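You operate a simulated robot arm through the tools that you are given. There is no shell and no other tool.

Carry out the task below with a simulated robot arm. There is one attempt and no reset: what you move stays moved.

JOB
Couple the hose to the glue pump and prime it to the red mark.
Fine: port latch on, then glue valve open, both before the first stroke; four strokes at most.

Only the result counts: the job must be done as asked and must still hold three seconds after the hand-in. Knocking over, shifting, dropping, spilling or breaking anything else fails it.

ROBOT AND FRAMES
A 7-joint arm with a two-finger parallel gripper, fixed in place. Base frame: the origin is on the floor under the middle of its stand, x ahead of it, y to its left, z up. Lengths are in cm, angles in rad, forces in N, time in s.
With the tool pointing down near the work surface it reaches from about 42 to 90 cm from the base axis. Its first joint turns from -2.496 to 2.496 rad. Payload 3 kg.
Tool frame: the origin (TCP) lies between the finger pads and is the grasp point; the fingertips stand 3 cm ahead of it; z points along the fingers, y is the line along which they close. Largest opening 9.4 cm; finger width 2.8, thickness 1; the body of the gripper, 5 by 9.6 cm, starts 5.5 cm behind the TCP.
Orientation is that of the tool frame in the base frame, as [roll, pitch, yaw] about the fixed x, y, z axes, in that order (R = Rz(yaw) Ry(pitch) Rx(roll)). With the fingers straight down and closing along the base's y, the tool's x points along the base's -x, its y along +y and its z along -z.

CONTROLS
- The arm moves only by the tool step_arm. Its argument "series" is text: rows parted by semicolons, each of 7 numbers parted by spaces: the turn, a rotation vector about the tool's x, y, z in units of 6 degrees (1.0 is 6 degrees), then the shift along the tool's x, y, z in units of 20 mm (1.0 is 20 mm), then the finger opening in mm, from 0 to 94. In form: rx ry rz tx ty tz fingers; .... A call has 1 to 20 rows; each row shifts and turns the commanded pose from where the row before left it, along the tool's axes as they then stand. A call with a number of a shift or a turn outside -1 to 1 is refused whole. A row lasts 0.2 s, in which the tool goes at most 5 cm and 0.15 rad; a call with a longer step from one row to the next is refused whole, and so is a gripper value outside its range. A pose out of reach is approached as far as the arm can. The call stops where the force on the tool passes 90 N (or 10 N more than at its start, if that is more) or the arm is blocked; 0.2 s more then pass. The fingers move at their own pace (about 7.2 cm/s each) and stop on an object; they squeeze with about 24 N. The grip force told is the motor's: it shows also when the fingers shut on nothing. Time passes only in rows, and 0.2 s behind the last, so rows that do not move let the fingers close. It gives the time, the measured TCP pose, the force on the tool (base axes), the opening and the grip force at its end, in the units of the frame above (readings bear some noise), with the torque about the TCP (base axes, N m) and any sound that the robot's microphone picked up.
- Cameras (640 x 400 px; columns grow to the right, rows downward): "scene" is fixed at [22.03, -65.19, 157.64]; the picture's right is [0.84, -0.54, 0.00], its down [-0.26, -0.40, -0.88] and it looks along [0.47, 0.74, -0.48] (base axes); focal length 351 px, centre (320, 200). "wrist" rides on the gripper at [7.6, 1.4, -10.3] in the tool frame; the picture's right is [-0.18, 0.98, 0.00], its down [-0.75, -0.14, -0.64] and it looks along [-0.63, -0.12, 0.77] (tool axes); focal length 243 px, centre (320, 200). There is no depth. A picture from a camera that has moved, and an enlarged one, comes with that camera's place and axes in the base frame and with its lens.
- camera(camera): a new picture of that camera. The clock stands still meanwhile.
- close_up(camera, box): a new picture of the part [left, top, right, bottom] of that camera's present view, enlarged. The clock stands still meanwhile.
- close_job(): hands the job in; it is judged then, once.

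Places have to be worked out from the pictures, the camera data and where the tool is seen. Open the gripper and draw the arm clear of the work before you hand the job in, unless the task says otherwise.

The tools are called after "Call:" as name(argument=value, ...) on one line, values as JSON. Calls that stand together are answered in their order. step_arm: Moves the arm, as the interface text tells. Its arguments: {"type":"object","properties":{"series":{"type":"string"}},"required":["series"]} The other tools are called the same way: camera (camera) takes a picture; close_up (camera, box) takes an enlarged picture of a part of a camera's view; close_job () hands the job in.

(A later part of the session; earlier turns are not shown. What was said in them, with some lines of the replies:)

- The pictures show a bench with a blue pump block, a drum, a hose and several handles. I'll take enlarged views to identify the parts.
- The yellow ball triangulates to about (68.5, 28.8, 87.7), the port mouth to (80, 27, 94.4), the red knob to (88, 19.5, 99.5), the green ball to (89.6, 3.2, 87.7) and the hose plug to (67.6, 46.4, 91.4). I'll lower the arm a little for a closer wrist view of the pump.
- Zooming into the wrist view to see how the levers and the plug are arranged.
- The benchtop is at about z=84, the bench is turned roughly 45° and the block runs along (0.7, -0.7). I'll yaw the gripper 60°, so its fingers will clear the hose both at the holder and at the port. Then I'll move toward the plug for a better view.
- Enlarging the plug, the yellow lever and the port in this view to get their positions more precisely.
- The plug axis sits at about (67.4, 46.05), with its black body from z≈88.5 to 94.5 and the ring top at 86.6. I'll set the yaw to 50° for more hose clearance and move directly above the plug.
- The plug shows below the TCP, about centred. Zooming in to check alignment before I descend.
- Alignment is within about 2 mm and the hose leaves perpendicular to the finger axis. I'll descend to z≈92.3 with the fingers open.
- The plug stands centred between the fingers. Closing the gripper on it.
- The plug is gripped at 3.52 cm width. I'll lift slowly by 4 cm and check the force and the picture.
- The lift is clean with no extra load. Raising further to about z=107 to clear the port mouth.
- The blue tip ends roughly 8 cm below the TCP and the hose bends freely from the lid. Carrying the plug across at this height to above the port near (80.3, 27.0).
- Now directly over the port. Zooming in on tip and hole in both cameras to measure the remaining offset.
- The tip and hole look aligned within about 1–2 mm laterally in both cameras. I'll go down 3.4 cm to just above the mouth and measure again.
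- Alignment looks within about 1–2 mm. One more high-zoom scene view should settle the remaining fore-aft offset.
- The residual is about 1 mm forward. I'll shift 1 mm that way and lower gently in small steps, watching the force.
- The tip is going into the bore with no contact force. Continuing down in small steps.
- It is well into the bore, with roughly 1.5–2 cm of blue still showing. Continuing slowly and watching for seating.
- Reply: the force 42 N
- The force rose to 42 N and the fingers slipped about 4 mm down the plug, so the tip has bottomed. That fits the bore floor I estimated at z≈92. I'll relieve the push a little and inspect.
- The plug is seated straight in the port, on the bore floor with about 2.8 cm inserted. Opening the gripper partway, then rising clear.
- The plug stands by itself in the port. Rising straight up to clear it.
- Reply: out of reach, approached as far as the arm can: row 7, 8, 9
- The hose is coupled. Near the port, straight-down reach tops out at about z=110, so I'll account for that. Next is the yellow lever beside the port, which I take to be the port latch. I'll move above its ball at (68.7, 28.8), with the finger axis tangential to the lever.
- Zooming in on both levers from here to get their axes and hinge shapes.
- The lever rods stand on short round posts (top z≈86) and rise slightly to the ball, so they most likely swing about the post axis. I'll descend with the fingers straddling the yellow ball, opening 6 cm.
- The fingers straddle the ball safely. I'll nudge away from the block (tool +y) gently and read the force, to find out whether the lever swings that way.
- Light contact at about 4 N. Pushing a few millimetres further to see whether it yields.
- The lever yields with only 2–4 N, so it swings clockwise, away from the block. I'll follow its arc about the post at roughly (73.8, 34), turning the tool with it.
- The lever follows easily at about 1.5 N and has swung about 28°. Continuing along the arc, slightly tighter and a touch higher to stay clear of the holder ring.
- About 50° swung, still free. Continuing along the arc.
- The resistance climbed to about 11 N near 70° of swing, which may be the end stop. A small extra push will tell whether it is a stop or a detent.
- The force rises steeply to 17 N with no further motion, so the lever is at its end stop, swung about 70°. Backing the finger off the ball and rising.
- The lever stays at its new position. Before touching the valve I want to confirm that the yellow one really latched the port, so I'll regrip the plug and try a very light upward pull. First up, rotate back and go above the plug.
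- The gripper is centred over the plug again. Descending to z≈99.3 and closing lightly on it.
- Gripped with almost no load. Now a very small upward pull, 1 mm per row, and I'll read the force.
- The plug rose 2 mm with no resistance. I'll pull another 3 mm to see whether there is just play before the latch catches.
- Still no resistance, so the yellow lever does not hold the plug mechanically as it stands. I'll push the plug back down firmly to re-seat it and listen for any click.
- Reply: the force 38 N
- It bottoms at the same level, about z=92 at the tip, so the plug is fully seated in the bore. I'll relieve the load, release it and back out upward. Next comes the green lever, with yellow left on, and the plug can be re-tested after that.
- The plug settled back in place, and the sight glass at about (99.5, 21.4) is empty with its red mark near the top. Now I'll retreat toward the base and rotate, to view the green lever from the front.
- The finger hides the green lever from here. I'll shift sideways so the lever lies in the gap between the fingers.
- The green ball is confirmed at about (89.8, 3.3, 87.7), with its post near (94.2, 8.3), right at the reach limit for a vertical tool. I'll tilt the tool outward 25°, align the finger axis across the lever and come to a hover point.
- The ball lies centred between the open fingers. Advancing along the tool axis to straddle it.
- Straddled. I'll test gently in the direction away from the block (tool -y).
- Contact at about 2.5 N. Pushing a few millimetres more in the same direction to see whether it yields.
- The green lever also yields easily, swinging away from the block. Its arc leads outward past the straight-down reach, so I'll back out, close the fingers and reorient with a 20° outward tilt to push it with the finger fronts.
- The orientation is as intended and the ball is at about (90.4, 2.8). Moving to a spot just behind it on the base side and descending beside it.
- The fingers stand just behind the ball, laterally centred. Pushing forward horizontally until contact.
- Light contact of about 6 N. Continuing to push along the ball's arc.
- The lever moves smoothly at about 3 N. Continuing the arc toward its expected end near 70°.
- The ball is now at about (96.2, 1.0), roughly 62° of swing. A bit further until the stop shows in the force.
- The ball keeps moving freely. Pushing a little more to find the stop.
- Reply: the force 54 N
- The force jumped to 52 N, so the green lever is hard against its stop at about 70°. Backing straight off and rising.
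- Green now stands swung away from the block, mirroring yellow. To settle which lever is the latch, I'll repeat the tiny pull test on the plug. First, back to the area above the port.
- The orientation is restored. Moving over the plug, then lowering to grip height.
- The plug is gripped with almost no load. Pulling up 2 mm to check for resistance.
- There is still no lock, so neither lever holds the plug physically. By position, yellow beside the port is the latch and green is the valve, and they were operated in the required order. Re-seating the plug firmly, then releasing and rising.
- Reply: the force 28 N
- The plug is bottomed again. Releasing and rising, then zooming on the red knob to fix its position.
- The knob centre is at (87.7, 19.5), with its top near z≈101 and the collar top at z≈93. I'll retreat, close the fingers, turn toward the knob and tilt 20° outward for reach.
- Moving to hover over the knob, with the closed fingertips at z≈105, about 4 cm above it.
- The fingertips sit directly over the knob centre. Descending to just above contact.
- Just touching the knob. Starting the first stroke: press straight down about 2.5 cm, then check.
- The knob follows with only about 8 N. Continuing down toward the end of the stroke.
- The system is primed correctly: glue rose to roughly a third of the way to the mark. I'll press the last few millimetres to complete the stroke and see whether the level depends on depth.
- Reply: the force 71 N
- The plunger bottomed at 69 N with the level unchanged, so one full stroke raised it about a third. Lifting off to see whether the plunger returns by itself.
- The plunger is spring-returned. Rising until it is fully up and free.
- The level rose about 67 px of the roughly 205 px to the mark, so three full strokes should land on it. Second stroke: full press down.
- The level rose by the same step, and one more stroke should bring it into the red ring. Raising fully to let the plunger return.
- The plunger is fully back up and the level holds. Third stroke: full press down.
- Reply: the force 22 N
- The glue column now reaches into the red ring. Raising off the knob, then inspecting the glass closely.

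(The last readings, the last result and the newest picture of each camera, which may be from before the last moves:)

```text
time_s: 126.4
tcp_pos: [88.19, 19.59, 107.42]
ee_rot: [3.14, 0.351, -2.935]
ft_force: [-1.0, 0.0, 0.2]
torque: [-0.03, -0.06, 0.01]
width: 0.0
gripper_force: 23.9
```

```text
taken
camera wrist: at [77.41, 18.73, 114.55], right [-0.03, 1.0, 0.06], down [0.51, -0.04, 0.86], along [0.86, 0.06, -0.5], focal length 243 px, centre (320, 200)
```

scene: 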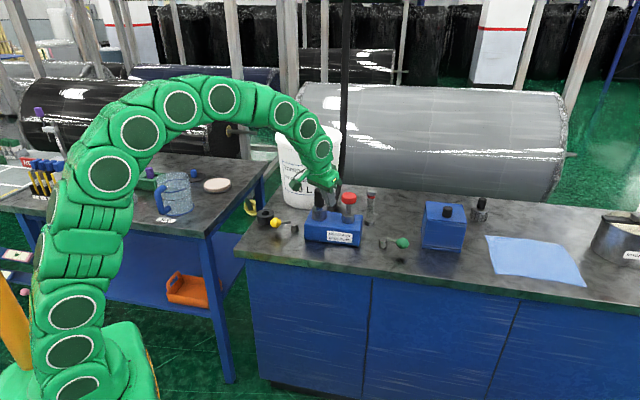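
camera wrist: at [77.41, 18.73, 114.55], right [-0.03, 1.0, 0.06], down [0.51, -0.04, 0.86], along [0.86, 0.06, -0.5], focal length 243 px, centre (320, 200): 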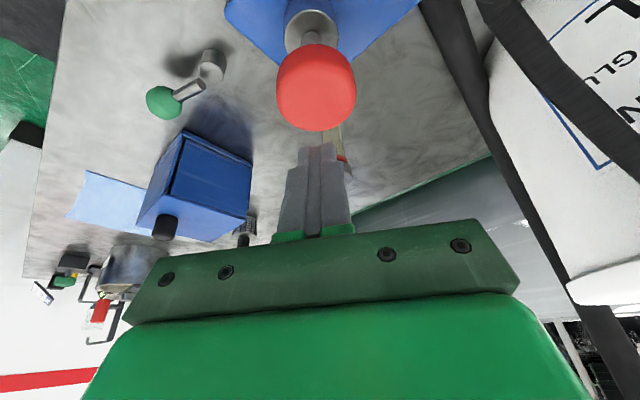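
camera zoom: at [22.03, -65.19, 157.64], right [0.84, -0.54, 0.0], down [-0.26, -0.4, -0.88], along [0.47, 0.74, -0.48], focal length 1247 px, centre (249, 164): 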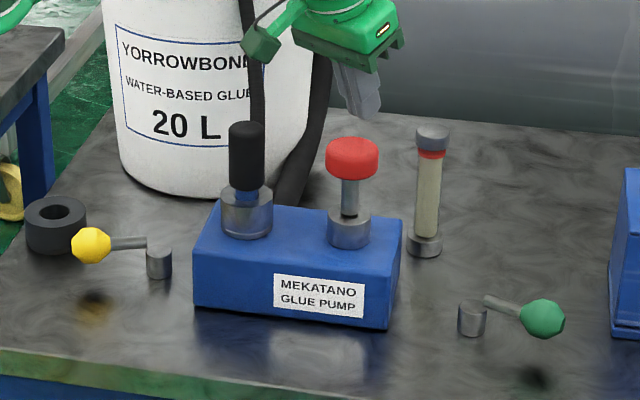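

Three strokes put the level inside the red ring, and a fourth would overshoot into the cap, so I stop here. Both levers and the plug are still in place. Drawing the arm back and opening the gripper.

Call:
step_arm(series="0 0 0 0.826 -0.253 -0.539 0;0 0 0 0.826 -0.253 -0.539 0;0 0 0 0.826 -0.253 -0.539 0;0 0 0 0.826 -0.253 -0.539 0;0 0 0 0.826 -0.253 -0.539 0;0 0 0 0.826 -0.253 -0.539 0;0 0 0 0.826 -0.253 -0.539 20;0 0 0 0.826 -0.253 -0.539 40;0 0 0 0.826 -0.253 -0.539 60;0 0.834 0 0 0 0 80;0 0.834 0 0 0 0 94;0 0.834 0 0 0 0 94;0 0.834 0 0 0 0 94;0 0 0 0.8 0 -0.8 94;0 0 0 0.8 0 -0.8 94;0 0 0 0.8 0 -0.8 94;0 0 0 0.8 0 -0.8 94;0 0 0 0.8 0 -0.8 94;0 0 0 0 0 0 94")

Call:
camera(camera="scene")

Call:
close_up(camera="scene", box=[240, 120, 440, 270])

Call:
close_up(camera="wrist", box=[200, 40, 520, 250])

```text
time_s: 130.4
tcp_pos: [64.38, 9.88, 119.45]
ee_rot: [-3.141, 0.0, -2.936]
ft_force: [0.3, 0.4, -0.7]
torque: [-0.02, -0.03, 0.04]
width: 9.39
gripper_force: 0.0
```

```text
taken
```

scene: 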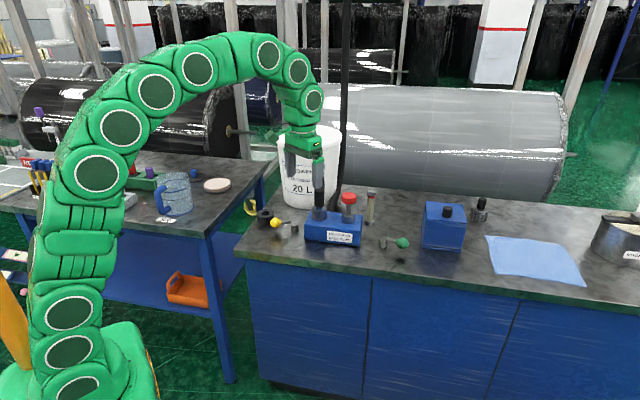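

```text
2.67 times, centred on (340, 195) of scene
camera zoom: at [22.03, -65.19, 157.64], right [0.84, -0.54, 0.0], down [-0.26, -0.4, -0.88], along [0.47, 0.74, -0.48], focal length 936 px, centre (267, 213)
```

zoom: 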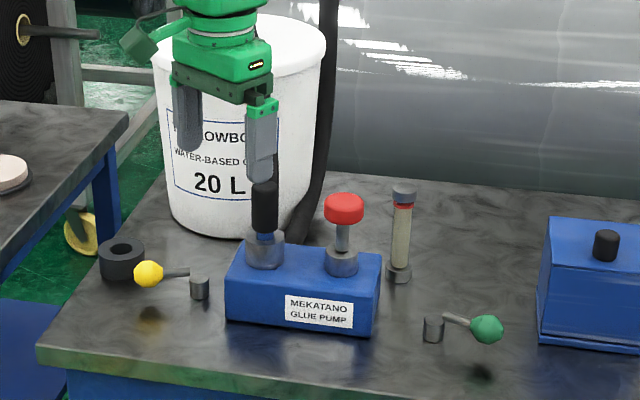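

```text
1.90 times, centred on (360, 145) of wrist
camera zoom: at [56.59, 9.62, 129.72], right [-0.02, 1.0, 0.0], down [0.77, 0.02, 0.64], along [0.64, 0.02, -0.77], focal length 462 px, centre (244, 305)
```

zoom: 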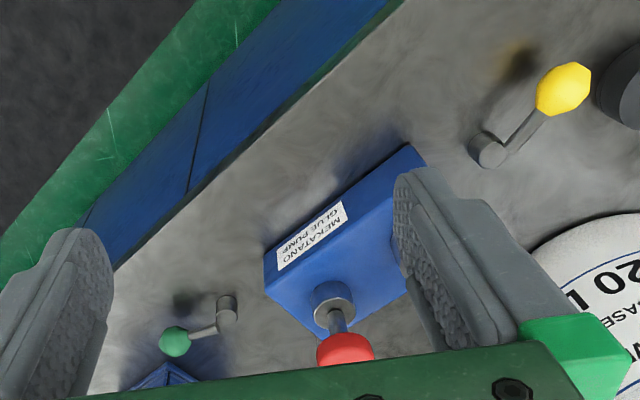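

Everything holds: the plug is seated, both levers are swung, the knob is up and the glue stands at the red ring. I'll draw the arm back a little further for a final look before handing in.

Call:
step_arm(series="0 0 0 0.8 0 -0.5 94;0 0 0 0.8 0 -0.5 94;0 0 0 0.8 0 -0.5 94;0 0 0 0.8 0 -0.5 94;0 0 0 0.8 0 -0.5 94;0 0 0 0 0 0 94;0 0 0 0 0 0 94;0 0 0 0 0 0 94")

Call:
close_up(camera="scene", box=[240, 120, 440, 270])

Call:
close_up(camera="scene", box=[305, 180, 385, 230])

```text
time_s: 132.2
tcp_pos: [56.49, 8.42, 124.38]
ee_rot: [3.14, -0.001, -2.934]
ft_force: [0.1, 0.5, -0.6]
torque: [-0.02, 0.01, 0.0]
width: 9.38
gripper_force: 0.0
```

```text
2.67 times, centred on (340, 195) of scene
camera zoom: at [22.03, -65.19, 157.64], right [0.84, -0.54, 0.0], down [-0.26, -0.4, -0.88], along [0.47, 0.74, -0.48], focal length 936 px, centre (267, 213)
```

zoom: 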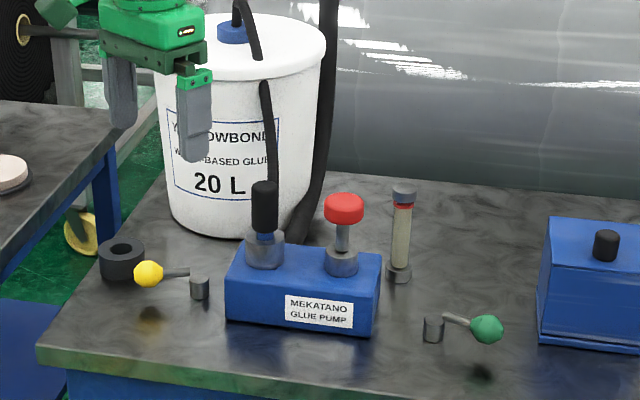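

```text
8.00 times, centred on (345, 205) of scene
camera zoom: at [22.03, -65.19, 157.64], right [0.84, -0.54, 0.0], down [-0.26, -0.4, -0.88], along [0.47, 0.74, -0.48], focal length 2807 px, centre (120, 160)
```

zoom: 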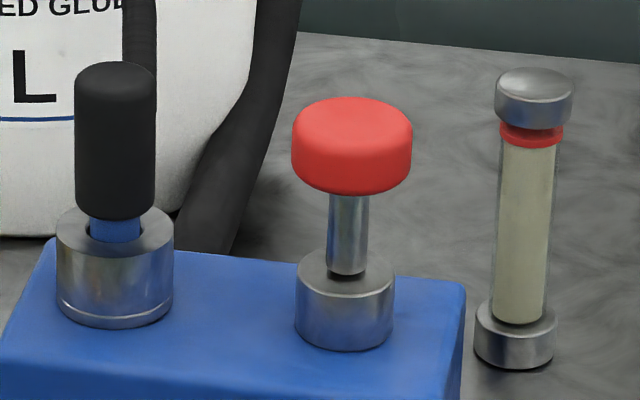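

The final pictures show the hose plug seated upright, both levers at their stops, the plunger up and the glue column at the red ring after three strokes. The arm is clear and the gripper open, so I'm handing the job in.

Call:
close_job()

```text
The job is handed in.
```

I coupled the hose to the glue pump and primed it to the red mark in three strokes. I've handed the job in, and no verdict has come back yet.

- **Hose:** the plug is pushed fully down to the bottom of the pump port and stands upright there.
- **Levers:** I swung the yellow lever beside the port to its stop first, then the green one to its stop, both before the first stroke. Neither lever has a label, so I took yellow as the port latch and green as the glue valve from where they sit.
- **Latch doubt:** after each lever was swung, the plug still lifted freely in a light pull test, so I could not confirm that the latch holds it. I pushed the plug back to the bottom after each test.
- **Level:** the glue rose by about the same step each stroke. Its top is now hidden behind the red ring; I estimate it is inside the ring, slightly below the middle. A fourth stroke would have run up into the cap.
- **Surroundings:** I saw nothing knocked over, shifted or spilled in the last pictures. The gripper is open and the arm is clear of the bench.
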